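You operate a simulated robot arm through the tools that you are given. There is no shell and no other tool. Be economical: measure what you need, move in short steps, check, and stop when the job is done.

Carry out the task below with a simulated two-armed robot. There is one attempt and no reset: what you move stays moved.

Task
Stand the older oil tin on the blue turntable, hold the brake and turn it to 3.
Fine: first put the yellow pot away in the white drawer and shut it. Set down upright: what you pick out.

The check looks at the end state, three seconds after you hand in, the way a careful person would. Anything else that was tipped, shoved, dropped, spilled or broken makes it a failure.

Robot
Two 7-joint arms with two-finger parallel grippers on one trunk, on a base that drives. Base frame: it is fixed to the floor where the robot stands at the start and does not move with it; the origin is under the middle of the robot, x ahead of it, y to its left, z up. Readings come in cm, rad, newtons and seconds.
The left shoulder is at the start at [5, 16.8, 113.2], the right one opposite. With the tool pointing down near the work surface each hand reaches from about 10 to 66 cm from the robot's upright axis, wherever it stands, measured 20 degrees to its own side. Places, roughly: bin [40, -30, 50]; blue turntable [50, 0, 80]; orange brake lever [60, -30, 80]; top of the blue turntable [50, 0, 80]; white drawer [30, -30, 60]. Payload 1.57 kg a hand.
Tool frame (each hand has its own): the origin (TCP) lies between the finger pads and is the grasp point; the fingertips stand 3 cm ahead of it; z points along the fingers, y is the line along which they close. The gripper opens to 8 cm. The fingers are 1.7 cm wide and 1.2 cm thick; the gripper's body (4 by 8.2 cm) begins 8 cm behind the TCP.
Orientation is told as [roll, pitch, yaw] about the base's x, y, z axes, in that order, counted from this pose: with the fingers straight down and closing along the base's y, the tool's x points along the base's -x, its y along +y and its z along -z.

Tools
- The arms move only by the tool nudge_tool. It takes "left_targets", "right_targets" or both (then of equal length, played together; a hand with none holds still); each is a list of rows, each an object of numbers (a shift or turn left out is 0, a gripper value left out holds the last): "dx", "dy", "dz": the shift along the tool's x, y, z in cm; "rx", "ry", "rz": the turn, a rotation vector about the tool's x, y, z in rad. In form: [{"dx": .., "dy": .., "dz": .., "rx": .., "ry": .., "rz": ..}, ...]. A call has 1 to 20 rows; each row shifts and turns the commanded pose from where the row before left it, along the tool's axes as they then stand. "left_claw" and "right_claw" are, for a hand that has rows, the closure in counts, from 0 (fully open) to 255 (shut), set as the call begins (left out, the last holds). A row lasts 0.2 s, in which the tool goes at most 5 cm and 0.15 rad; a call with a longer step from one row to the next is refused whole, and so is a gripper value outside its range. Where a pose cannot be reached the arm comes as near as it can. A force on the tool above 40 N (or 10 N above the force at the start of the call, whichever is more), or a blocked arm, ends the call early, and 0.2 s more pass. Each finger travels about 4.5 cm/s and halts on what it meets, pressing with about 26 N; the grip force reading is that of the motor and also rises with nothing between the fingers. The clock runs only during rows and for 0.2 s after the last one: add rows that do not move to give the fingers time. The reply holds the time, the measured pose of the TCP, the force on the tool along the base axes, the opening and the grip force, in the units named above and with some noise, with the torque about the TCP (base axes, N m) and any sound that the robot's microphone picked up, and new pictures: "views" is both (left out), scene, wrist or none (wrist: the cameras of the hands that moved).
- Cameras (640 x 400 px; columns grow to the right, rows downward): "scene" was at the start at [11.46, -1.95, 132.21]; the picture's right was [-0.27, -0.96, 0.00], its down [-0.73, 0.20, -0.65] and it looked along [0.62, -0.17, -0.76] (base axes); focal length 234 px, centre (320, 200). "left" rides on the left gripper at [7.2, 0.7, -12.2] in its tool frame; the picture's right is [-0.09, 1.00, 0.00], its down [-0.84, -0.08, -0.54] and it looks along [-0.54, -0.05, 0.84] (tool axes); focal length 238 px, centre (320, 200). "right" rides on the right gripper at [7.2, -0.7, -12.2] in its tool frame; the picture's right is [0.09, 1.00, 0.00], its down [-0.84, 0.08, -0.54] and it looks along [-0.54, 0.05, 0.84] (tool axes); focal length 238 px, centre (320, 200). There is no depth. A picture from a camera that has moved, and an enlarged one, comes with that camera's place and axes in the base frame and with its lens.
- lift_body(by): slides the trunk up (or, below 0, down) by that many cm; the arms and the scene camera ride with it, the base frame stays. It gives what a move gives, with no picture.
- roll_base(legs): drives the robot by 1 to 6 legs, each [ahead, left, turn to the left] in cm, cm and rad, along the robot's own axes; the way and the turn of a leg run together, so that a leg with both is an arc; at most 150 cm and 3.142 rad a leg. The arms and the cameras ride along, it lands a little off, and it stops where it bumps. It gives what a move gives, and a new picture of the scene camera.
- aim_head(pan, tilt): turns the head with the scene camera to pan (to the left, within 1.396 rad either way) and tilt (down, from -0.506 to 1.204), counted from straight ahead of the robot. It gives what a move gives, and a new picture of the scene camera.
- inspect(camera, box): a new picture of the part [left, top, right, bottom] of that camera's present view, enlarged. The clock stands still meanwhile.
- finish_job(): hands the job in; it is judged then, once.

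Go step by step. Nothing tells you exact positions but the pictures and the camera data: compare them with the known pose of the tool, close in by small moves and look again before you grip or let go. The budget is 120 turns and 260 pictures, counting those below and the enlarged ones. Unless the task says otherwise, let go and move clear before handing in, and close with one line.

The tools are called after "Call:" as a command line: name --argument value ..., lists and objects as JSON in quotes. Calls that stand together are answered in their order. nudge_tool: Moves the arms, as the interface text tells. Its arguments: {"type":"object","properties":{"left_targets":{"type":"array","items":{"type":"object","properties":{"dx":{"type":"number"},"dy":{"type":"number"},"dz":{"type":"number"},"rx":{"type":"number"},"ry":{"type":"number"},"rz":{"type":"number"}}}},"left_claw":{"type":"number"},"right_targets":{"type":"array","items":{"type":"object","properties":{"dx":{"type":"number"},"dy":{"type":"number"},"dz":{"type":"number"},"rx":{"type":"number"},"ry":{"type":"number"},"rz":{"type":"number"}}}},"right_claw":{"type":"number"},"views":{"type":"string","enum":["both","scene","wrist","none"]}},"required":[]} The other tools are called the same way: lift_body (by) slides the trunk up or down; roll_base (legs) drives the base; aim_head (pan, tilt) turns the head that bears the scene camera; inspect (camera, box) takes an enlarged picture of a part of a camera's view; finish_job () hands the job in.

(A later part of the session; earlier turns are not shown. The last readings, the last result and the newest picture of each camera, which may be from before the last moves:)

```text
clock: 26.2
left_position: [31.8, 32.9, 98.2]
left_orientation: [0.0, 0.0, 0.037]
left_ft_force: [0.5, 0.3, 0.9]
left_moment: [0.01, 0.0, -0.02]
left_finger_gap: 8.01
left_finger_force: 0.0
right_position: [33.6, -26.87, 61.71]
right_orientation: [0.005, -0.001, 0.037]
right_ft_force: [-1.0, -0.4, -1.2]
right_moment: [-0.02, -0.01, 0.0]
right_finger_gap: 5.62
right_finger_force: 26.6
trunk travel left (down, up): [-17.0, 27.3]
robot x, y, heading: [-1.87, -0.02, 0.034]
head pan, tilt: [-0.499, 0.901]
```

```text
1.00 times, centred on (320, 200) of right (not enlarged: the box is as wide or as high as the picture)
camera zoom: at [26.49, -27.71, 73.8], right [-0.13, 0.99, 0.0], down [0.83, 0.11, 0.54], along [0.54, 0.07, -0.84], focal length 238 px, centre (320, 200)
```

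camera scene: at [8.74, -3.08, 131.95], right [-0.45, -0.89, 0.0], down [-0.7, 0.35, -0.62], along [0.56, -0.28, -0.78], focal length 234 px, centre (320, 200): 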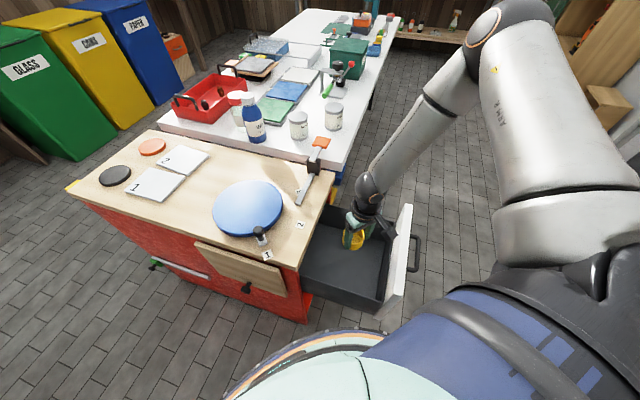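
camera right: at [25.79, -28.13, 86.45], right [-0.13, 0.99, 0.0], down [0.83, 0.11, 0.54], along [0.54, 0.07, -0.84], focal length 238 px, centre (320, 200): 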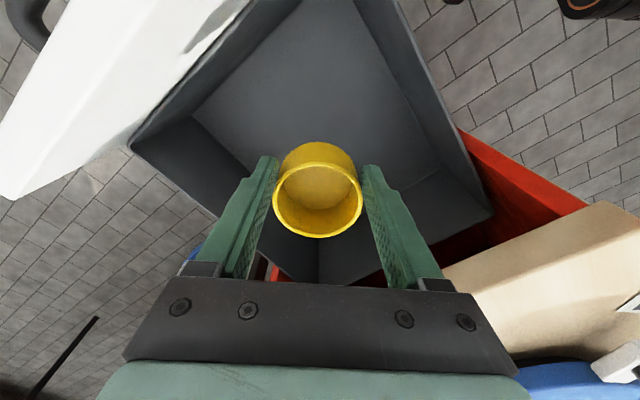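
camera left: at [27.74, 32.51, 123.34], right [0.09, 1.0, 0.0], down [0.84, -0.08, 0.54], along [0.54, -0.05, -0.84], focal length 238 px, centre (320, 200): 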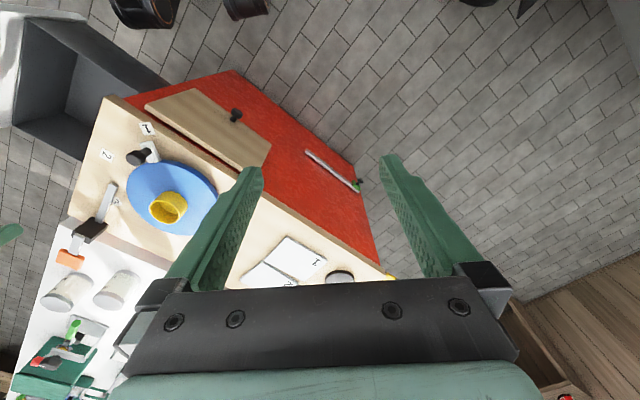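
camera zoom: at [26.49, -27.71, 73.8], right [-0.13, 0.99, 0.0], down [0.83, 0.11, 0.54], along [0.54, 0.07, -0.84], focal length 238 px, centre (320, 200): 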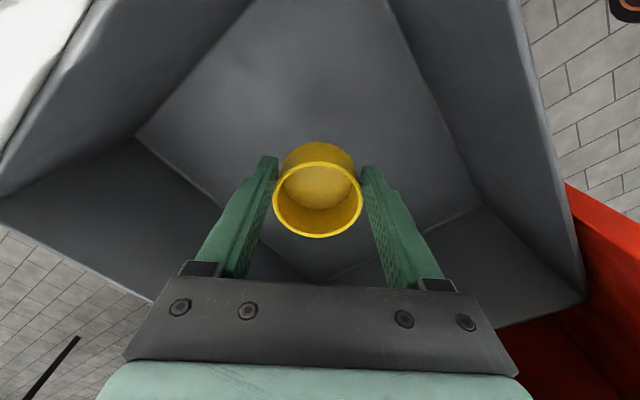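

The floor re-estimates to z 47. I lower 7 cm more and look again.

Call:
lift_body --by -6

Call:
inspect --camera "scene" --box '[260, 160, 460, 320]'

Call:
inspect --camera "right" --box '[0, 0, 640, 400]'

```text
clock: 27.2
left_position: [31.74, 32.96, 92.08]
left_orientation: [0.001, -0.001, 0.038]
left_ft_force: [0.0, -0.6, 0.6]
left_moment: [-0.01, 0.02, -0.02]
left_finger_gap: 8.0
left_finger_force: 0.0
right_position: [33.61, -26.84, 55.58]
right_orientation: [0.004, -0.002, 0.038]
right_ft_force: [0.0, -0.1, -0.2]
right_moment: [-0.01, 0.02, 0.0]
right_finger_gap: 5.63
right_finger_force: 26.2
trunk travel left (down, up): [-11.0, 33.3]
robot x, y, heading: [-2.0, 0.11, 0.039]
head pan, tilt: [-0.499, 0.901]
```

```text
2.50 times, centred on (360, 240) of scene
camera zoom: at [8.72, -3.11, 112.95], right [-0.45, -0.89, 0.0], down [-0.7, 0.35, -0.62], along [0.56, -0.28, -0.78], focal length 585 px, centre (220, 100)
```

zoom: 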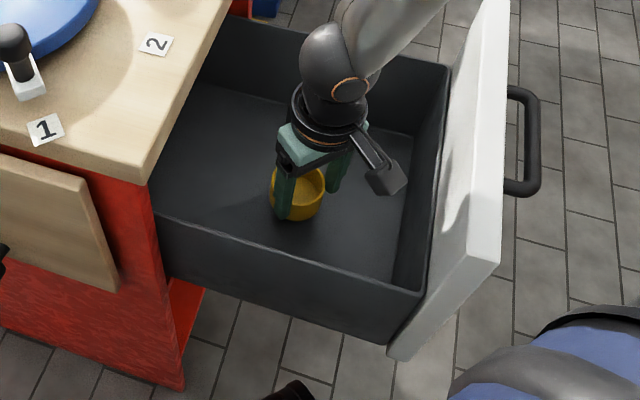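

```text
1.00 times, centred on (320, 200) of right (not enlarged: the box is as wide or as high as the picture)
camera zoom: at [26.49, -27.71, 67.8], right [-0.13, 0.99, 0.0], down [0.83, 0.11, 0.54], along [0.54, 0.07, -0.84], focal length 238 px, centre (320, 200)
```

zoom: 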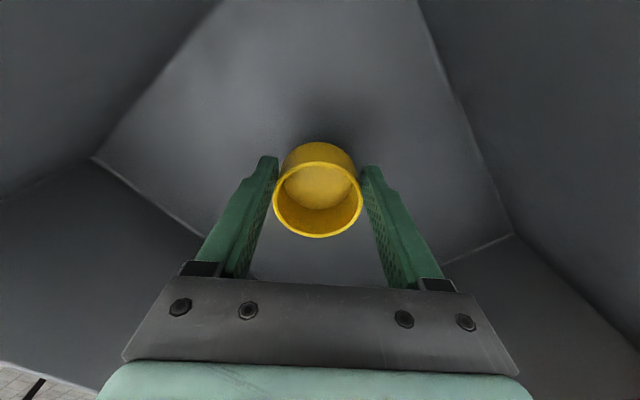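

The pot's contact shadow is closing in, so only a few centimetres remain. I creep down.

Call:
lift_body --by -2.5

Call:
inspect --camera "right" --box '[160, 80, 480, 280]'

Call:
inspect --camera "scene" --box '[300, 180, 440, 270]'

```text
clock: 27.9
left_position: [31.77, 32.88, 89.61]
left_orientation: [0.001, 0.001, 0.035]
left_ft_force: [-0.5, 0.2, -0.3]
left_moment: [0.02, 0.0, -0.01]
left_finger_gap: 7.98
left_finger_force: 0.1
right_position: [33.54, -26.71, 53.08]
right_orientation: [0.005, -0.001, 0.038]
right_ft_force: [-0.3, 1.1, -0.2]
right_moment: [0.02, -0.01, 0.0]
right_finger_gap: 5.62
right_finger_force: 25.7
trunk travel left (down, up): [-8.5, 35.8]
robot x, y, heading: [-2.02, 0.01, 0.037]
head pan, tilt: [-0.499, 0.901]
```

```text
2.00 times, centred on (320, 180) of right
camera zoom: at [26.49, -27.71, 65.3], right [-0.13, 0.99, 0.0], down [0.83, 0.11, 0.54], along [0.54, 0.07, -0.84], focal length 477 px, centre (320, 240)
```

zoom: 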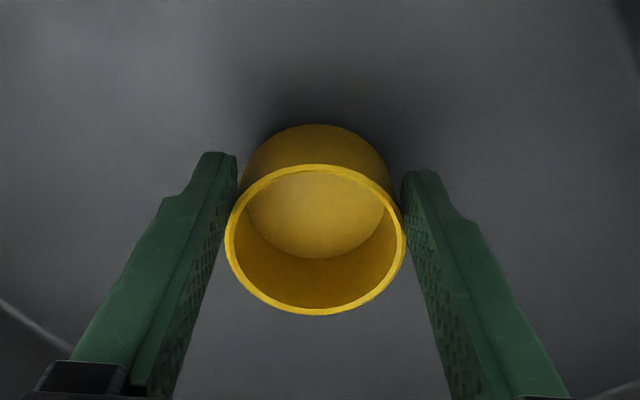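

```text
4.44 times, centred on (370, 225) of scene
camera zoom: at [8.72, -3.11, 110.45], right [-0.45, -0.89, 0.0], down [-0.7, 0.35, -0.62], along [0.56, -0.28, -0.78], focal length 1041 px, centre (98, 89)
```

zoom: 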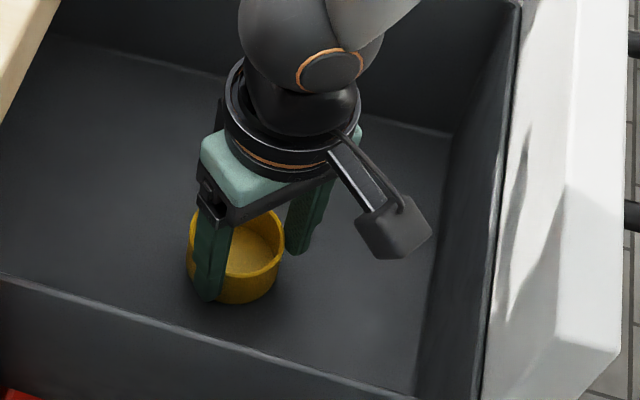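

It's almost down. I lower in small steps and read the force.

Call:
lift_body --by -0.8

Call:
lift_body --by -0.5

```text
clock: 28.5
left_position: [31.67, 32.98, 88.97]
left_orientation: [-0.002, -0.002, 0.037]
left_ft_force: [0.0, 0.6, 0.1]
left_moment: [0.0, 0.0, -0.01]
left_finger_gap: 8.0
left_finger_force: 0.1
right_position: [33.67, -26.58, 52.59]
right_orientation: [0.003, -0.006, 0.037]
right_ft_force: [-0.6, 2.6, 22.9]
right_moment: [-0.02, -0.11, 0.02]
right_finger_gap: 5.63
right_finger_force: 25.7
trunk travel left (down, up): [-7.7, 36.6]
robot x, y, heading: [-2.25, -0.22, 0.037]
head pan, tilt: [-0.499, 0.901]
```

```text
clock: 29.1
left_position: [31.74, 32.88, 88.34]
left_orientation: [-0.002, -0.003, 0.036]
left_ft_force: [0.3, -0.3, 0.2]
left_moment: [-0.01, -0.01, -0.01]
left_finger_gap: 8.0
left_finger_force: 0.1
right_position: [33.69, -26.82, 51.86]
right_orientation: [0.002, -0.005, 0.036]
right_ft_force: [-0.1, 0.8, 20.2]
right_moment: [0.0, -0.2, 0.03]
right_finger_gap: 5.64
right_finger_force: 26.1
trunk travel left (down, up): [-7.2, 37.1]
robot x, y, heading: [-1.77, -0.27, 0.036]
head pan, tilt: [-0.499, 0.901]
```

The pot is on the drawer floor, reading about 20 N. I open and rise straight up.

Call:
nudge_tool --right_targets '[{}, {}, {}, {}]' --right_claw 0 --views "wrist"

Call:
lift_body --by 6

Call:
lift_body --by 16.3

Call:
inspect --camera "scene" --box '[240, 150, 480, 330]'

```text
clock: 30.1
left_position: [31.81, 32.84, 88.27]
left_orientation: [0.0, -0.001, 0.037]
left_ft_force: [0.0, 0.3, 1.0]
left_moment: [0.02, 0.03, 0.0]
left_finger_gap: 8.01
left_finger_force: 0.2
right_position: [33.7, -26.72, 51.86]
right_orientation: [0.002, 0.0, 0.037]
right_ft_force: [0.0, -1.1, 0.5]
right_moment: [0.0, 0.02, 0.01]
right_finger_gap: 8.03
right_finger_force: 0.1
trunk travel left (down, up): [-7.2, 37.1]
robot x, y, heading: [-1.75, 0.42, 0.033]
head pan, tilt: [-0.499, 0.901]
camera right: at [26.49, -27.71, 63.99], right [-0.13, 0.99, 0.0], down [0.83, 0.11, 0.54], along [0.54, 0.07, -0.84], focal length 238 px, centre (320, 200)
```

right: 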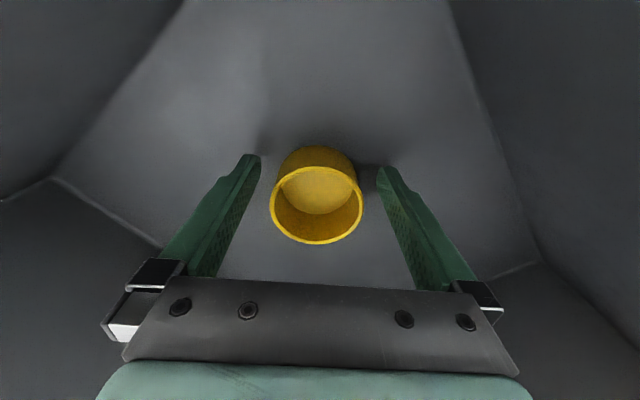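

```text
clock: 31.1
left_position: [31.78, 32.97, 94.36]
left_orientation: [0.001, 0.0, 0.037]
left_ft_force: [-0.4, 0.2, -0.2]
left_moment: [-0.02, 0.0, 0.0]
left_finger_gap: 7.97
left_finger_force: 0.0
right_position: [33.68, -26.78, 57.83]
right_orientation: [0.002, -0.001, 0.037]
right_ft_force: [-0.8, -0.8, -0.3]
right_moment: [0.04, 0.0, -0.02]
right_finger_gap: 8.01
right_finger_force: 0.0
trunk travel left (down, up): [-13.2, 31.1]
robot x, y, heading: [-1.97, 0.14, 0.03]
head pan, tilt: [-0.499, 0.901]
```

```text
clock: 32.9
left_position: [31.77, 32.95, 110.5]
left_orientation: [0.001, -0.001, 0.036]
left_ft_force: [0.8, 0.1, 0.7]
left_moment: [0.01, -0.01, -0.05]
left_finger_gap: 8.0
left_finger_force: 0.0
right_position: [33.64, -26.72, 74.09]
right_orientation: [0.001, -0.003, 0.037]
right_ft_force: [0.6, 0.0, -0.2]
right_moment: [0.0, -0.02, 0.02]
right_finger_gap: 7.99
right_finger_force: 0.0
trunk travel left (down, up): [-29.5, 14.8]
robot x, y, heading: [-2.46, 0.1, 0.037]
head pan, tilt: [-0.499, 0.901]
```

```text
2.22 times, centred on (360, 240) of scene
camera zoom: at [8.74, -3.1, 131.45], right [-0.45, -0.89, 0.0], down [-0.7, 0.35, -0.62], along [0.56, -0.28, -0.78], focal length 520 px, centre (231, 111)
```

zoom: 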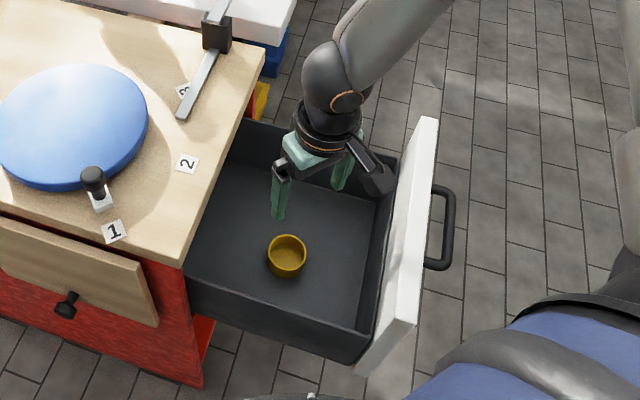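

The pot stands upright in the drawer. Its handle reads about [26, -48, 58], so I raise the hand, close the fingers, go out past the handle and look.

Call:
nudge_tool --right_targets '[{"dz": -4}, {"dz": -4}, {"dx": 1.86, "dy": -3.63}, {"dx": 1.86, "dy": -3.63}, {"dx": 1.86, "dy": -3.63}, {"dx": 1.86, "dy": -3.63}, {"dx": 1.86, "dy": -3.63}, {"dx": 1.86, "dy": -3.63}, {"dx": 1.86, "dy": -3.63}, {"rz": -0.13}, {"rz": -0.13}, {"rz": -0.13}, {"rz": -0.13}, {"rz": -0.13}, {}]' --right_claw 255

```text
clock: 36.1
left_position: [31.92, 32.9, 110.6]
left_orientation: [0.0, 0.0, 0.036]
left_ft_force: [-0.2, -0.9, 0.0]
left_moment: [0.01, 0.02, -0.04]
left_finger_gap: 8.02
left_finger_force: 0.0
right_position: [21.6, -52.63, 81.88]
right_orientation: [0.001, -0.003, 0.687]
right_ft_force: [0.2, -1.0, 0.2]
right_moment: [-0.02, 0.01, -0.03]
right_finger_gap: 0.02
right_finger_force: 20.9
trunk travel left (down, up): [-29.5, 14.8]
robot x, y, heading: [-1.7, -0.01, 0.033]
head pan, tilt: [-0.499, 0.901]
camera scene: at [8.73, -3.1, 131.45], right [-0.45, -0.89, 0.0], down [-0.7, 0.35, -0.62], along [0.56, -0.28, -0.78], focal length 234 px, centre (320, 200)
camera right: at [16.45, -57.75, 94.16], right [-0.7, 0.71, 0.0], down [0.6, 0.59, 0.54], along [0.39, 0.38, -0.84], focal length 238 px, centre (320, 200)
```

scene: 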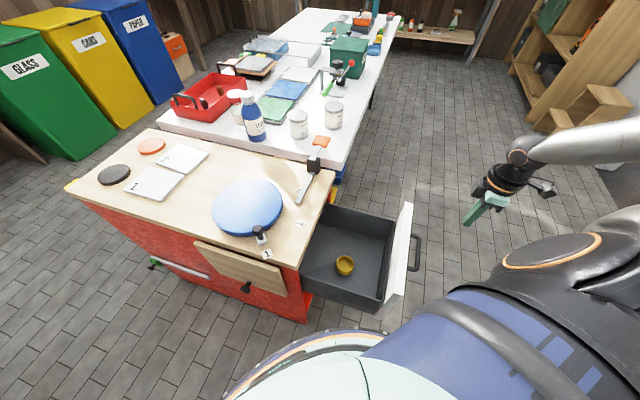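
right: 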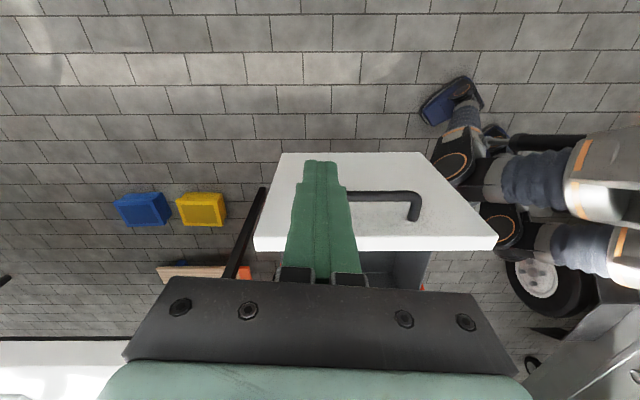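

The wrist view puts the drawer front at z 45–72 and the handle near z 65. I centre on the handle and descend outside it.

Call:
nudge_tool --right_targets '[{"dy": 3.2}, {"dy": 3.2}, {"dz": 4}, {"dz": 4}, {"dz": 4}, {}]'

```text
clock: 37.5
left_position: [31.74, 32.8, 110.68]
left_orientation: [0.0, 0.0, 0.036]
left_ft_force: [-0.4, -0.6, -0.2]
left_moment: [0.01, 0.01, 0.01]
left_finger_gap: 8.02
left_finger_force: 0.1
right_position: [17.29, -47.53, 69.94]
right_orientation: [0.001, -0.003, 0.687]
right_ft_force: [0.1, 0.4, -0.9]
right_moment: [-0.01, 0.02, -0.02]
right_finger_gap: 0.01
right_finger_force: 21.3
trunk travel left (down, up): [-29.5, 14.8]
robot x, y, heading: [-1.96, 0.37, 0.035]
head pan, tilt: [-0.499, 0.901]
camera scene: at [8.73, -3.09, 131.45], right [-0.45, -0.89, 0.0], down [-0.7, 0.35, -0.62], along [0.56, -0.28, -0.78], focal length 234 px, centre (320, 200)
camera right: at [12.18, -52.56, 82.12], right [-0.7, 0.71, 0.0], down [0.6, 0.59, 0.54], along [0.39, 0.38, -0.84], focal length 238 px, centre (320, 200)
```

scene: 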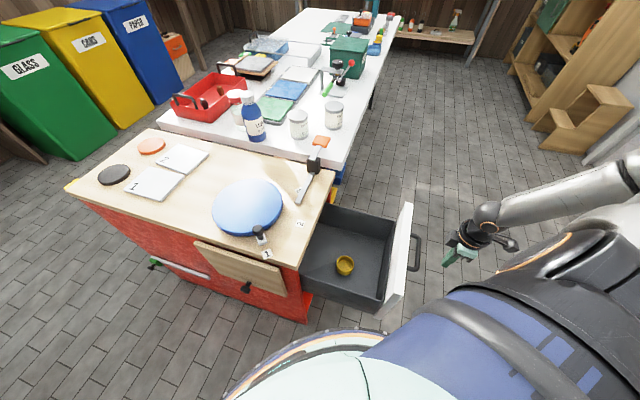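
right: 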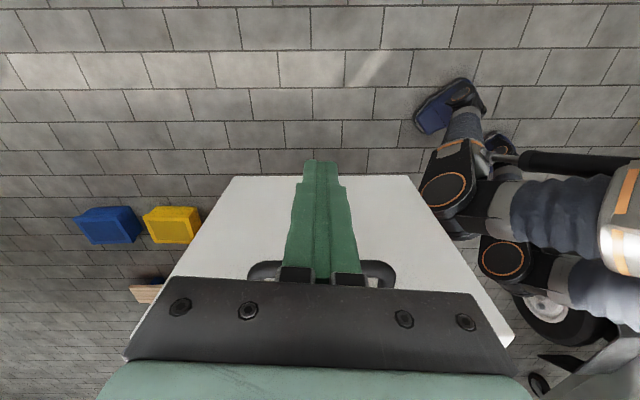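

The hand is centred on the handle. I lower 3 cm and push forward slowly.

Call:
nudge_tool --right_targets '[{"dz": 1.5}, {"dz": 1.5}, {"dx": -1.5}, {"dx": -1.5}, {"dx": -1.5}, {"dx": -1.5}, {"dx": -1.5}, {"dx": -1.5}, {}]'

```text
clock: 39.5
left_position: [31.77, 32.88, 110.64]
left_orientation: [0.0, -0.001, 0.037]
left_ft_force: [-0.6, -0.1, 0.2]
left_moment: [0.01, 0.02, 0.02]
left_finger_gap: 8.02
left_finger_force: 0.0
right_position: [24.51, -41.97, 67.02]
right_orientation: [0.001, -0.004, 0.686]
right_ft_force: [-0.4, -0.1, 0.0]
right_moment: [0.01, -0.03, -0.01]
right_finger_gap: 0.01
right_finger_force: 21.0
trunk travel left (down, up): [-29.5, 14.8]
robot x, y, heading: [-2.08, -0.07, 0.034]
head pan, tilt: [-0.499, 0.901]
camera scene: at [8.73, -3.1, 131.45], right [-0.45, -0.89, 0.0], down [-0.7, 0.35, -0.62], along [0.56, -0.28, -0.78], focal length 234 px, centre (320, 200)
camera right: at [19.35, -46.97, 79.18], right [-0.7, 0.71, 0.0], down [0.6, 0.59, 0.54], along [0.39, 0.38, -0.84], focal length 238 px, centre (320, 200)
```

scene: 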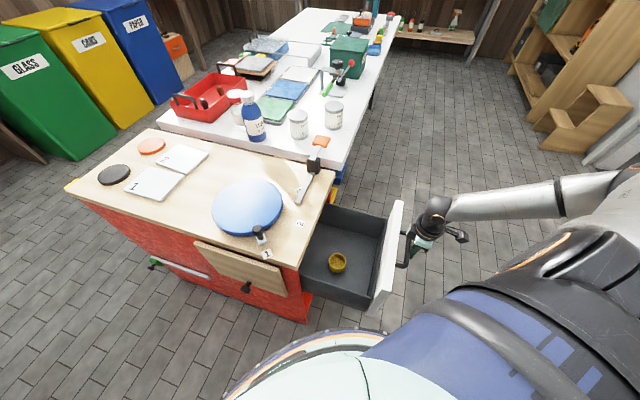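
right: 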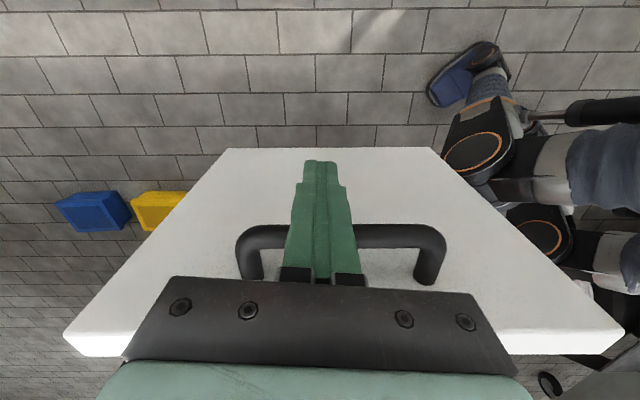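

The drawer is sliding in. I keep pushing gently.

Call:
nudge_tool --right_targets '[{"dx": -1.2}, {"dx": -1.2}, {"dx": -1.2}, {"dx": -1.2}, {"dx": -1.2}, {"dx": -1.2}, {"dx": -1.2}, {"dx": -1.2}, {"dx": -1.2}, {"dx": -1.2}, {}]'

```text
clock: 41.9
left_position: [31.88, 32.86, 110.61]
left_orientation: [0.001, 0.002, 0.038]
left_ft_force: [-0.5, 0.4, 0.5]
left_moment: [0.0, -0.02, -0.04]
left_finger_gap: 7.97
left_finger_force: 0.0
right_position: [33.77, -34.31, 67.1]
right_orientation: [0.0, -0.006, 0.686]
right_ft_force: [0.2, -0.6, -0.9]
right_moment: [0.02, -0.02, 0.02]
right_finger_gap: 0.02
right_finger_force: 22.0
trunk travel left (down, up): [-29.5, 14.8]
robot x, y, heading: [-2.26, -0.38, 0.034]
head pan, tilt: [-0.499, 0.901]
camera scene: at [8.73, -3.11, 131.45], right [-0.45, -0.89, 0.0], down [-0.7, 0.35, -0.62], along [0.56, -0.28, -0.78], focal length 234 px, centre (320, 200)
camera right: at [28.67, -39.4, 79.28], right [-0.7, 0.71, 0.0], down [0.6, 0.59, 0.54], along [0.39, 0.38, -0.84], focal length 238 px, centre (320, 200)
```

scene: 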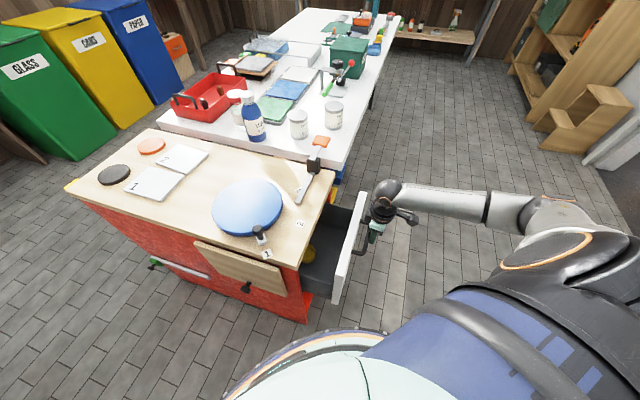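
right: 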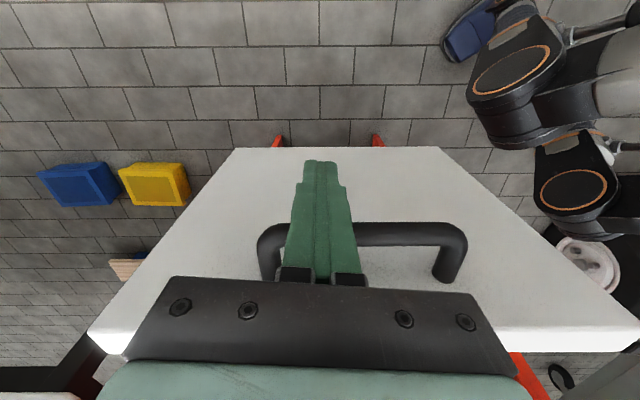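

About 9 cm remain, with a small sideways drift on the handle, which I correct as I push on.

Call:
nudge_tool --right_targets '[{"dx": -1.2, "dy": 0.13}, {"dx": -1.2, "dy": 0.13}, {"dx": -1.2, "dy": 0.13}, {"dx": -1.2, "dy": 0.13}, {"dx": -1.2, "dy": 0.13}, {"dx": -1.0, "dy": 0.1}, {}]'

```text
clock: 43.5
left_position: [31.88, 32.91, 110.5]
left_orientation: [0.001, -0.001, 0.037]
left_ft_force: [0.3, -0.3, -0.6]
left_moment: [0.0, 0.0, -0.01]
left_finger_gap: 8.0
left_finger_force: 0.0
right_position: [38.57, -29.41, 67.07]
right_orientation: [0.002, -0.004, 0.685]
right_ft_force: [-0.8, -0.6, -0.3]
right_moment: [-0.02, 0.04, -0.01]
right_finger_gap: 0.01
right_finger_force: 21.8
trunk travel left (down, up): [-29.5, 14.8]
robot x, y, heading: [-1.89, 0.09, 0.039]
head pan, tilt: [-0.499, 0.901]
camera scene: at [8.73, -3.1, 131.45], right [-0.45, -0.89, 0.0], down [-0.7, 0.35, -0.62], along [0.56, -0.28, -0.78], focal length 234 px, centre (320, 200)
camera right: at [33.53, -34.46, 79.25], right [-0.7, 0.71, 0.0], down [0.6, 0.59, 0.54], along [0.39, 0.38, -0.84], focal length 238 px, centre (320, 200)
```

scene: 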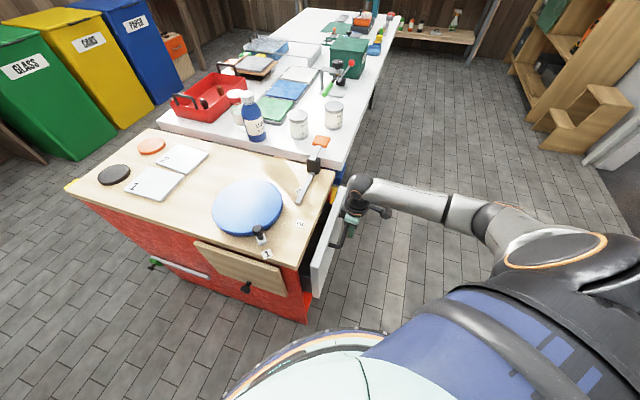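
right: 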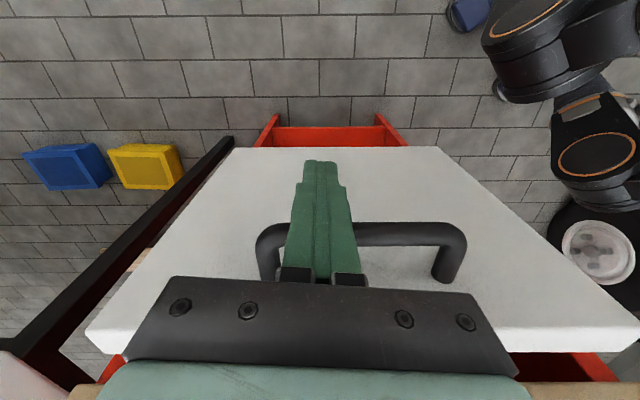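

Just 4–5 cm are left. I continue in small steps, letting the force stop me.

Call:
nudge_tool --right_targets '[{"dx": -0.9, "dy": 0.1}, {"dx": -0.9, "dy": 0.1}, {"dx": -0.7, "dy": 0.1}, {"dx": -0.7}, {}]'

Call:
inspect --camera "scene" --box '[280, 150, 420, 310]'

```text
clock: 44.7
left_position: [31.89, 32.9, 110.62]
left_orientation: [0.0, -0.004, 0.037]
left_ft_force: [0.2, -0.2, -0.3]
left_moment: [0.04, -0.04, -0.03]
left_finger_gap: 8.0
left_finger_force: 0.2
right_position: [41.05, -27.1, 67.22]
right_orientation: [0.001, -0.004, 0.686]
right_ft_force: [0.1, -0.2, -0.2]
right_moment: [0.05, 0.02, 0.01]
right_finger_gap: 0.0
right_finger_force: 20.9
trunk travel left (down, up): [-29.5, 14.8]
robot x, y, heading: [-2.21, -0.08, 0.037]
head pan, tilt: [-0.499, 0.901]
camera scene: at [8.73, -3.11, 131.45], right [-0.45, -0.89, 0.0], down [-0.7, 0.35, -0.62], along [0.56, -0.28, -0.78], focal length 234 px, centre (320, 200)
camera right: at [35.89, -32.16, 79.36], right [-0.7, 0.71, 0.0], down [0.6, 0.59, 0.54], along [0.39, 0.38, -0.84], focal length 238 px, centre (320, 200)
```

scene: 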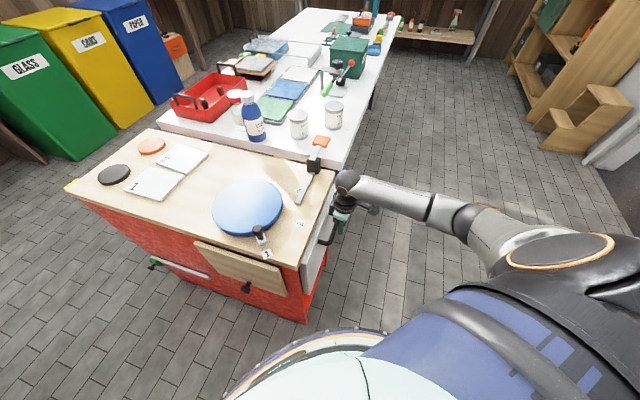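
right: 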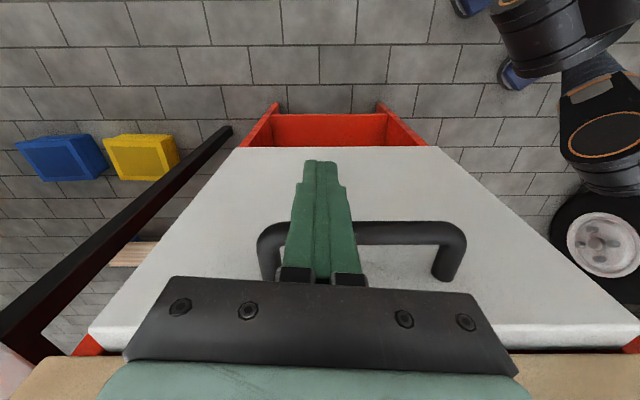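

```text
2.50 times, centred on (350, 230) of scene
camera zoom: at [8.73, -3.11, 131.45], right [-0.45, -0.89, 0.0], down [-0.7, 0.35, -0.62], along [0.56, -0.28, -0.78], focal length 585 px, centre (245, 125)
```

zoom: 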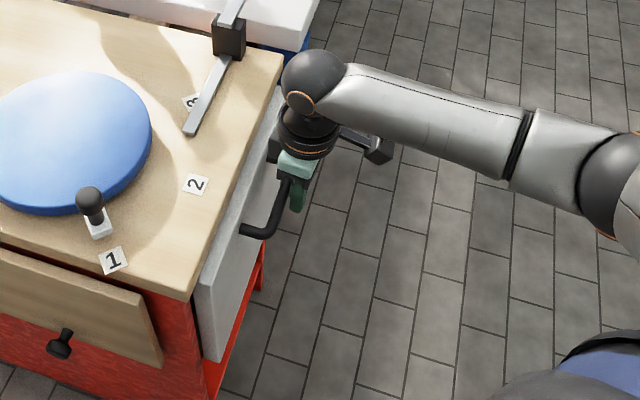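

The front is about 1.5–2 cm from flush. I push on in small steps until it stops.

Call:
nudge_tool --right_targets '[{"dx": -0.5}, {"dx": -0.5}, {"dx": -0.4}, {"dx": -0.4}, {}]' --views "wrist"

Call:
inspect --camera "scene" --box '[280, 150, 420, 310]'

```text
clock: 45.9
left_position: [31.58, 32.74, 110.73]
left_orientation: [0.0, -0.002, 0.036]
left_ft_force: [0.5, -0.2, -0.2]
left_moment: [-0.03, 0.01, 0.02]
left_finger_gap: 8.01
left_finger_force: 0.0
right_position: [41.86, -26.44, 67.13]
right_orientation: [0.0, 0.012, 0.683]
right_ft_force: [-28.8, -21.2, 10.0]
right_moment: [0.56, -0.54, 0.53]
right_finger_gap: 0.01
right_finger_force: 21.1
trunk travel left (down, up): [-29.5, 14.8]
robot x, y, heading: [-2.21, -0.15, 0.038]
head pan, tilt: [-0.499, 0.901]
camera right: at [36.8, -31.4, 79.38], right [-0.7, 0.71, 0.0], down [0.61, 0.59, 0.53], along [0.38, 0.37, -0.85], focal length 238 px, centre (320, 200)
```

right: 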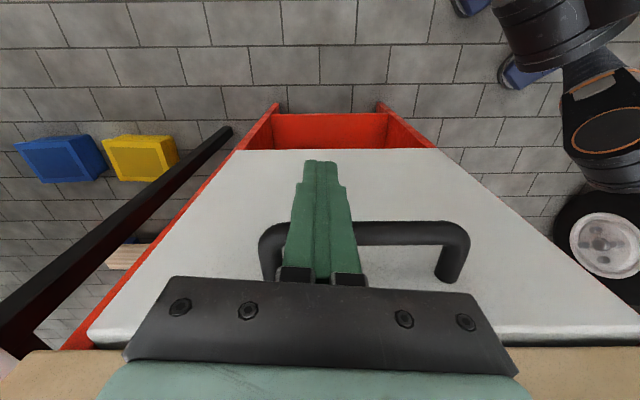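

```text
2.50 times, centred on (350, 230) of scene
camera zoom: at [8.44, -3.24, 131.48], right [-0.45, -0.89, 0.0], down [-0.7, 0.35, -0.62], along [0.56, -0.28, -0.78], focal length 585 px, centre (245, 125)
```

zoom: 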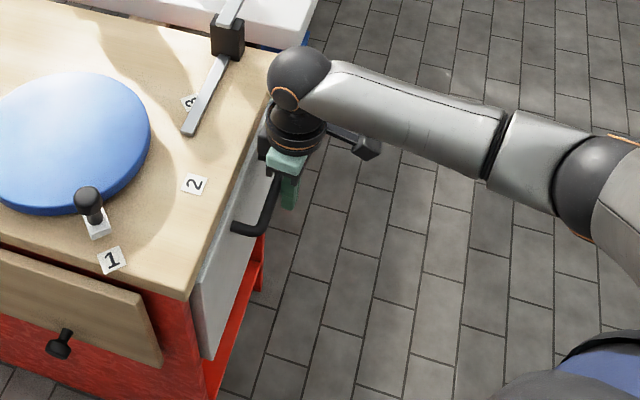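

The stop is solid at 36 N, and the moment says it's at the fingers, so the drawer is shut. I back off, rise and check it.

Call:
nudge_tool --right_targets '[{"dx": 2}, {"dx": 3}, {"dx": 3}, {"dx": 3, "dz": -2}, {"dz": -4}, {"dz": -4}, {"dz": -4}, {"dz": -4}, {"dz": -4}, {}]'

Call:
inspect --camera "scene" --box '[280, 150, 420, 310]'

```text
clock: 48.1
left_position: [31.82, 32.9, 110.64]
left_orientation: [0.0, -0.001, 0.037]
left_ft_force: [-0.1, 0.6, 0.4]
left_moment: [0.01, -0.01, -0.03]
left_finger_gap: 8.0
left_finger_force: 0.0
right_position: [33.56, -32.97, 89.3]
right_orientation: [0.0, -0.001, 0.687]
right_ft_force: [-0.1, 0.5, 0.3]
right_moment: [-0.02, -0.02, 0.0]
right_finger_gap: 0.0
right_finger_force: 21.2
trunk travel left (down, up): [-29.5, 14.8]
robot x, y, heading: [-1.99, 0.31, 0.038]
head pan, tilt: [-0.499, 0.901]
camera scene: at [8.73, -3.11, 131.45], right [-0.45, -0.89, 0.0], down [-0.7, 0.35, -0.62], along [0.56, -0.28, -0.78], focal length 234 px, centre (320, 200)
camera right: at [28.46, -38.01, 101.3], right [-0.7, 0.71, 0.0], down [0.6, 0.59, 0.54], along [0.39, 0.38, -0.84], focal length 238 px, centre (320, 200)
```

scene: 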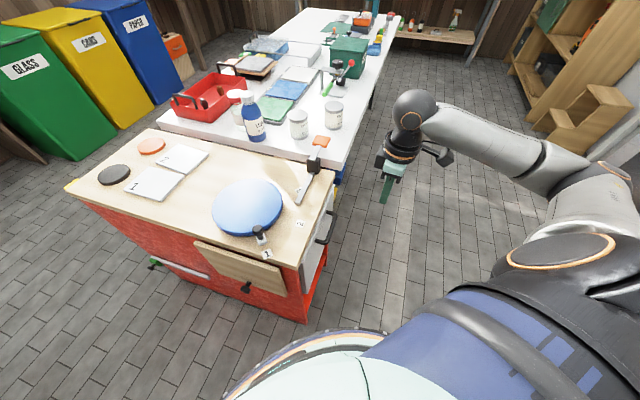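
right: 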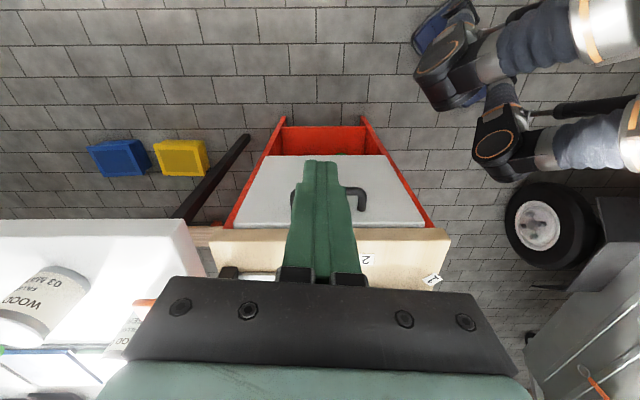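

```text
2.50 times, centred on (350, 230) of scene
camera zoom: at [8.73, -3.11, 131.45], right [-0.45, -0.89, 0.0], down [-0.7, 0.35, -0.62], along [0.56, -0.28, -0.78], focal length 585 px, centre (245, 125)
```

zoom: 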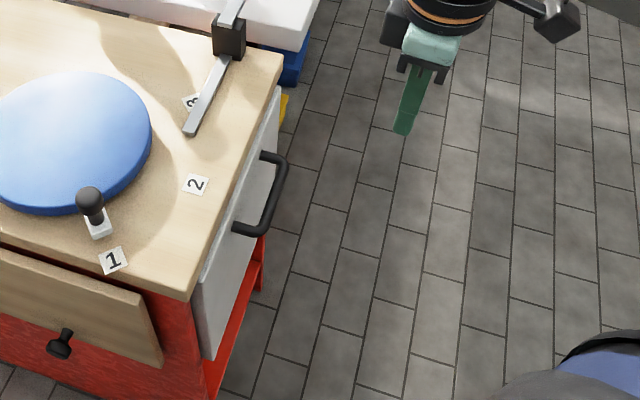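

The drawer is flush and shut. The tin labels show in the wrist camera, so I zoom in on them.

Call:
inspect --camera "right" --box '[0, 250, 160, 360]'

Call:
inspect --camera "scene" --box '[280, 90, 360, 150]'

```text
3.64 times, centred on (80, 305) of right
camera zoom: at [28.46, -38.01, 101.3], right [-0.7, 0.71, 0.0], down [0.6, 0.59, 0.54], along [0.39, 0.38, -0.84], focal length 867 px, centre (1193, -182)
```

zoom: 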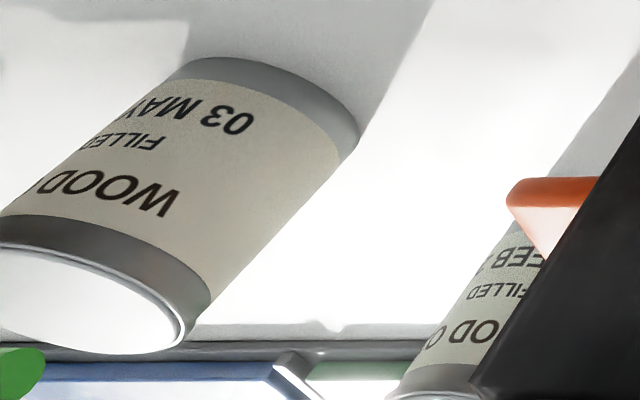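

```text
6.67 times, centred on (320, 120) of scene
camera zoom: at [8.73, -3.11, 131.45], right [-0.45, -0.89, 0.0], down [-0.7, 0.35, -0.62], along [0.56, -0.28, -0.78], focal length 1561 px, centre (320, 733)
```

zoom: 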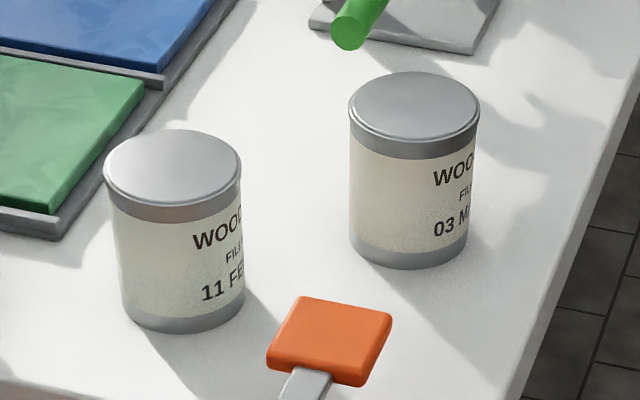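

The labels read "FILLED 11 FEB .." and "FILLED 03 MAY ..", with the years still hidden. I drive round to the right side of the tables, facing them, to read them and work from there.

Call:
roll_base --legs '[[0, -77, 0], [0, 0, 0.68], [20, -25, 0]]'

Call:
aim_head --pan 0.1 --tilt 0.75

```text
clock: 59.6
left_position: [37.28, -35.69, 110.68]
left_orientation: [0.001, 0.001, 0.741]
left_ft_force: [-0.3, -0.2, 0.4]
left_moment: [0.04, 0.01, 0.01]
left_finger_gap: 8.01
left_finger_force: 0.1
right_position: [81.15, -84.74, 89.11]
right_orientation: [0.003, -0.004, 1.393]
right_ft_force: [-0.3, 1.0, 0.4]
right_moment: [0.02, 0.01, -0.01]
right_finger_gap: 0.0
right_finger_force: 21.5
trunk travel left (down, up): [-29.5, 14.8]
robot x, y, heading: [32.84, -82.79, 0.737]
head pan, tilt: [-0.499, 0.901]
camera scene: at [43.09, -78.08, 131.45], right [0.24, -0.97, 0.0], down [-0.76, -0.19, -0.62], along [0.6, 0.15, -0.78], focal length 234 px, centre (320, 200)
```

scene: 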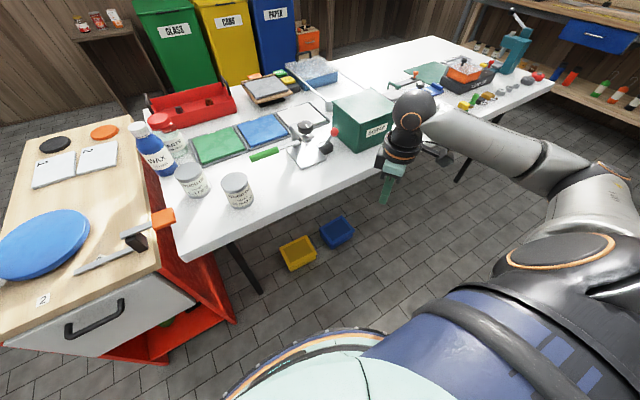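

```text
clock: 60.6
left_position: [37.2, -35.68, 110.56]
left_orientation: [0.0, 0.001, 0.742]
left_ft_force: [-0.4, 0.0, 0.3]
left_moment: [0.01, -0.01, 0.01]
left_finger_gap: 7.99
left_finger_force: 0.0
right_position: [81.32, -84.71, 89.09]
right_orientation: [0.003, -0.004, 1.391]
right_ft_force: [0.3, 0.1, 1.0]
right_moment: [-0.01, 0.06, 0.0]
right_finger_gap: 0.0
right_finger_force: 21.1
trunk travel left (down, up): [-29.5, 14.8]
robot x, y, heading: [32.5, -82.66, 0.738]
head pan, tilt: [0.099, 0.75]
camera scene: at [41.27, -73.71, 132.64], right [0.74, -0.67, 0.0], down [-0.46, -0.51, -0.73], along [0.49, 0.54, -0.68], focal length 234 px, centre (320, 200)
```

scene: 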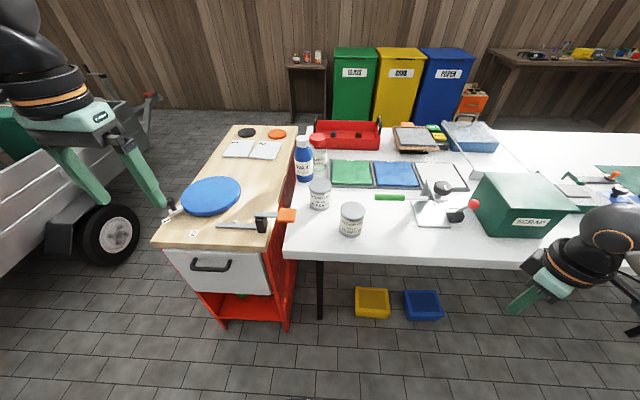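

Call:
inspect --camera "scene" --box '[290, 170, 380, 245]'

Call:
inspect --camera "scene" --box '[150, 120, 310, 310]'

```text
5.33 times, centred on (335, 208) of scene
camera zoom: at [41.27, -73.71, 132.64], right [0.74, -0.67, 0.0], down [-0.46, -0.51, -0.73], along [0.49, 0.54, -0.68], focal length 1249 px, centre (240, 160)
```

zoom: 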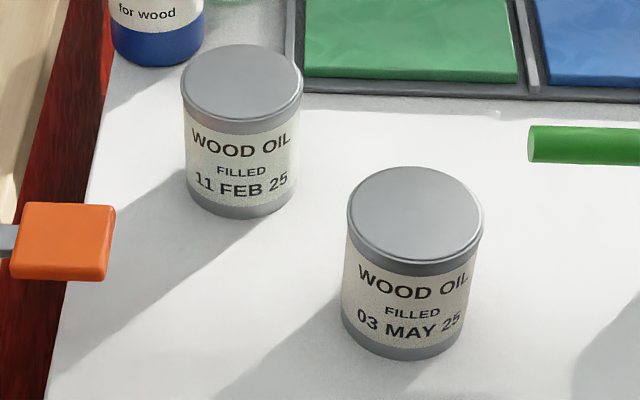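

```text
2.11 times, centred on (230, 215) of scene
camera zoom: at [41.27, -73.71, 132.64], right [0.74, -0.67, 0.0], down [-0.46, -0.51, -0.73], along [0.49, 0.54, -0.68], focal length 493 px, centre (510, 168)
```

zoom: 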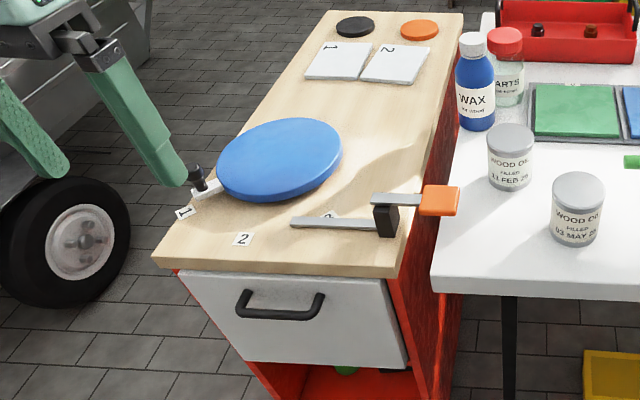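

The older tin is the left one, "11 FEB 25", near [81, -30] and about 7.2 cm across, so a tight fit for the 8 cm gripper. I pull the right hand up and back, away from the scrap box, then drive closer.

Call:
nudge_tool --right_targets '[{"dz": -3.5}, {"dz": -3.5}, {"dx": 2.4, "dy": 1.8, "dz": -2}, {"dx": 2.4, "dy": 1.8, "dz": -2}, {"dx": 2.4, "dy": 1.8, "dz": -2}, {"dx": 2.4, "dy": 1.8, "dz": -2}, {}]' --views "none"

Call:
roll_base --legs '[[18, -10, 0]]'

```text
clock: 62.2
left_position: [37.26, -35.6, 110.75]
left_orientation: [0.001, 0.001, 0.741]
left_ft_force: [0.3, -0.6, 0.2]
left_moment: [0.0, -0.02, -0.03]
left_finger_gap: 8.0
left_finger_force: 0.0
right_position: [72.51, -92.8, 104.1]
right_orientation: [0.002, -0.004, 1.392]
right_ft_force: [0.1, 0.2, -0.6]
right_moment: [0.02, 0.0, 0.02]
right_finger_gap: 0.0
right_finger_force: 21.6
trunk travel left (down, up): [-29.5, 14.8]
robot x, y, heading: [32.76, -82.52, 0.741]
head pan, tilt: [0.099, 0.75]
```

```text
clock: 63.8
left_position: [57.24, -31.28, 110.54]
left_orientation: [-0.002, 0.001, 0.74]
left_ft_force: [-0.1, 0.1, 0.2]
left_moment: [-0.04, 0.04, -0.01]
left_finger_gap: 7.96
left_finger_force: 0.0
right_position: [92.26, -88.38, 104.12]
right_orientation: [0.002, -0.001, 1.389]
right_ft_force: [0.6, -0.5, 0.2]
right_moment: [0.03, 0.01, 0.0]
right_finger_gap: 0.0
right_finger_force: 21.2
trunk travel left (down, up): [-29.5, 14.8]
robot x, y, heading: [52.59, -78.29, 0.74]
head pan, tilt: [0.099, 0.75]
camera scene: at [61.19, -69.21, 132.63], right [0.74, -0.67, 0.0], down [-0.46, -0.51, -0.73], along [0.49, 0.54, -0.68], focal length 234 px, centre (320, 200)
```

scene: 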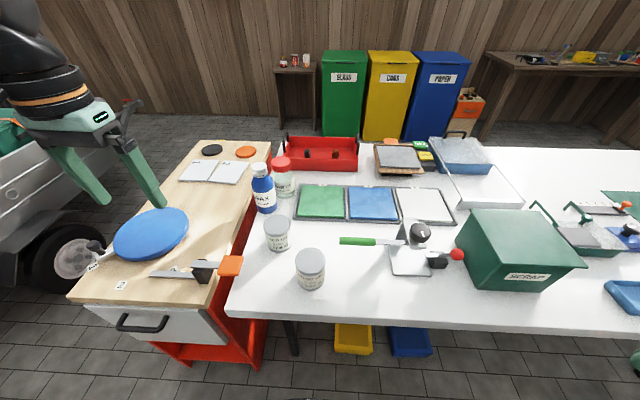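

I bring the left hand over the older tin.

Call:
nudge_tool --left_targets '[{"dx": -2.6, "dy": -2.1, "dz": 2}, {"dx": -2.6, "dy": -2.1, "dz": 2}, {"dx": -2.6, "dy": -2.1, "dz": 2}, {"dx": -2.6, "dy": -2.1, "dz": 2}, {"dx": -2.6, "dy": -2.1, "dz": 2}, {"dx": -2.6, "dy": -2.1, "dz": 2}, {"dx": -2.9, "dy": -2.1, "dz": 0}, {}]'

```text
clock: 65.6
left_position: [80.73, -29.61, 98.34]
left_orientation: [0.001, 0.0, 0.741]
left_ft_force: [0.2, 0.5, 0.2]
left_moment: [0.02, 0.0, 0.02]
left_finger_gap: 8.03
left_finger_force: 0.0
right_position: [92.3, -88.31, 104.14]
right_orientation: [-0.002, -0.004, 1.389]
right_ft_force: [-0.9, 0.4, -0.2]
right_moment: [0.0, 0.0, -0.02]
right_finger_gap: 0.0
right_finger_force: 21.2
trunk travel left (down, up): [-29.5, 14.8]
robot x, y, heading: [52.22, -78.35, 0.743]
head pan, tilt: [0.099, 0.75]
camera scene: at [61.11, -69.21, 132.64], right [0.74, -0.67, 0.0], down [-0.46, -0.51, -0.73], along [0.49, 0.54, -0.68], focal length 234 px, centre (320, 200)
camera left: at [74.97, -33.88, 110.56], right [-0.6, 0.8, 0.0], down [0.67, 0.51, 0.54], along [0.43, 0.33, -0.84], focal length 238 px, centre (320, 200)
```

scene: 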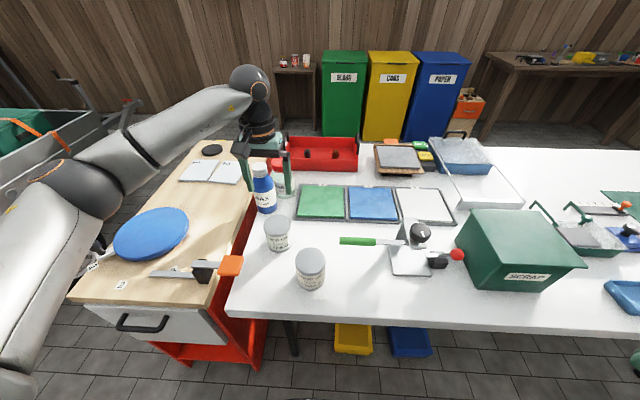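
left: 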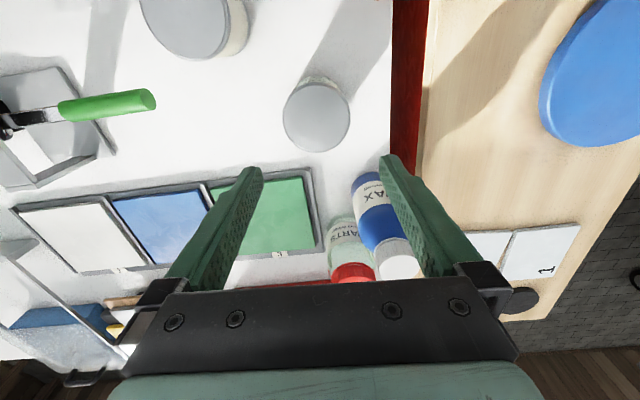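

The lid triangulates to about [80.1, -30.6, 85]. I correct by 1 cm and drop 5 cm for a closer look.

Call:
nudge_tool --left_targets '[{"dx": 1.05, "dy": -0.25}, {"dz": 2.5}, {"dz": 2.5}, {}]' --views "wrist"

Call:
inspect --camera "left" --box '[220, 60, 420, 200]'

```text
clock: 66.6
left_position: [80.17, -30.42, 93.57]
left_orientation: [0.001, 0.0, 0.74]
left_ft_force: [-0.1, -0.3, 0.7]
left_moment: [0.02, 0.02, 0.01]
left_finger_gap: 8.0
left_finger_force: 0.0
right_position: [92.27, -88.41, 104.19]
right_orientation: [0.001, -0.004, 1.389]
right_ft_force: [-0.4, -0.5, -0.3]
right_moment: [0.01, -0.02, 0.01]
right_finger_gap: 0.0
right_finger_force: 21.3
trunk travel left (down, up): [-29.5, 14.8]
robot x, y, heading: [52.63, -78.06, 0.739]
head pan, tilt: [0.099, 0.75]
camera left: at [74.41, -34.67, 105.83], right [-0.6, 0.8, 0.0], down [0.67, 0.51, 0.54], along [0.43, 0.33, -0.84], focal length 238 px, centre (320, 200)
```

left: 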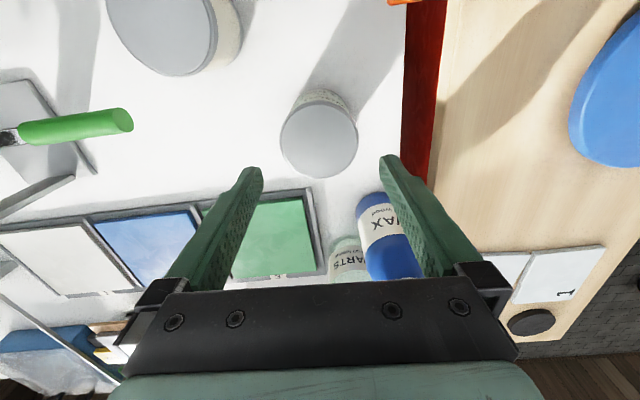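

```text
2.86 times, centred on (320, 130) of left
camera zoom: at [74.41, -34.67, 105.83], right [-0.6, 0.8, 0.0], down [0.67, 0.51, 0.54], along [0.43, 0.33, -0.84], focal length 681 px, centre (320, 400)
```

zoom: 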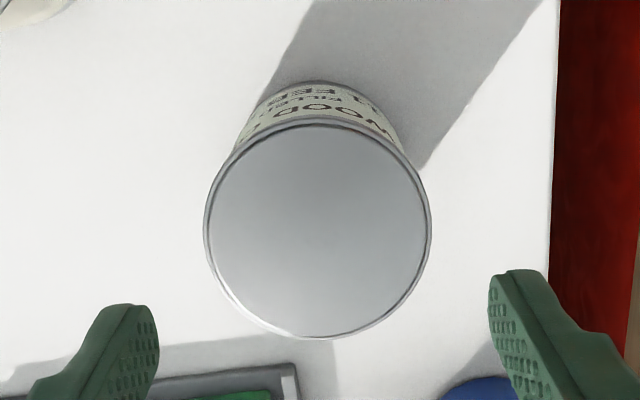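

Alignment is within 0.2 cm. I lower until the tips straddle the lid and check the clearance on both sides.

Call:
nudge_tool --left_targets '[{"dy": -0.1, "dz": 2}, {"dz": 2}, {"dz": 1.6}, {}]' --views "none"

Call:
inspect --camera "left" --box '[220, 90, 420, 230]'

```text
clock: 67.6
left_position: [80.32, -30.36, 87.95]
left_orientation: [-0.001, 0.0, 0.741]
left_ft_force: [0.6, 0.0, -0.1]
left_moment: [0.0, 0.01, -0.01]
left_finger_gap: 7.98
left_finger_force: 0.0
right_position: [92.33, -88.45, 104.09]
right_orientation: [0.002, -0.003, 1.389]
right_ft_force: [-0.2, 0.8, 0.2]
right_moment: [-0.02, 0.02, -0.02]
right_finger_gap: 0.0
right_finger_force: 21.5
trunk travel left (down, up): [-29.5, 14.8]
robot x, y, heading: [52.52, -78.01, 0.741]
head pan, tilt: [0.099, 0.75]
```

```text
2.86 times, centred on (320, 160) of left
camera zoom: at [74.43, -34.75, 100.25], right [-0.6, 0.8, 0.0], down [0.67, 0.51, 0.54], along [0.43, 0.33, -0.84], focal length 681 px, centre (320, 314)
```

zoom: 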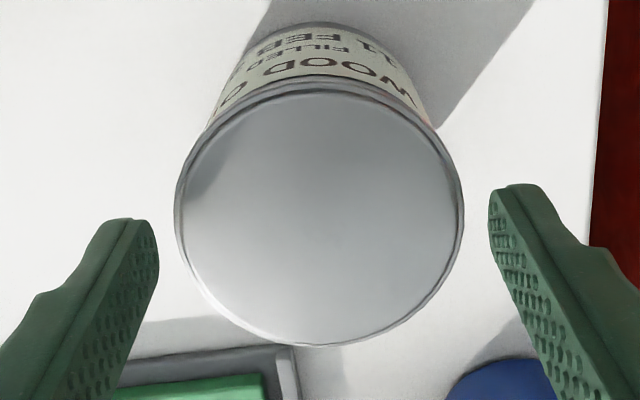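

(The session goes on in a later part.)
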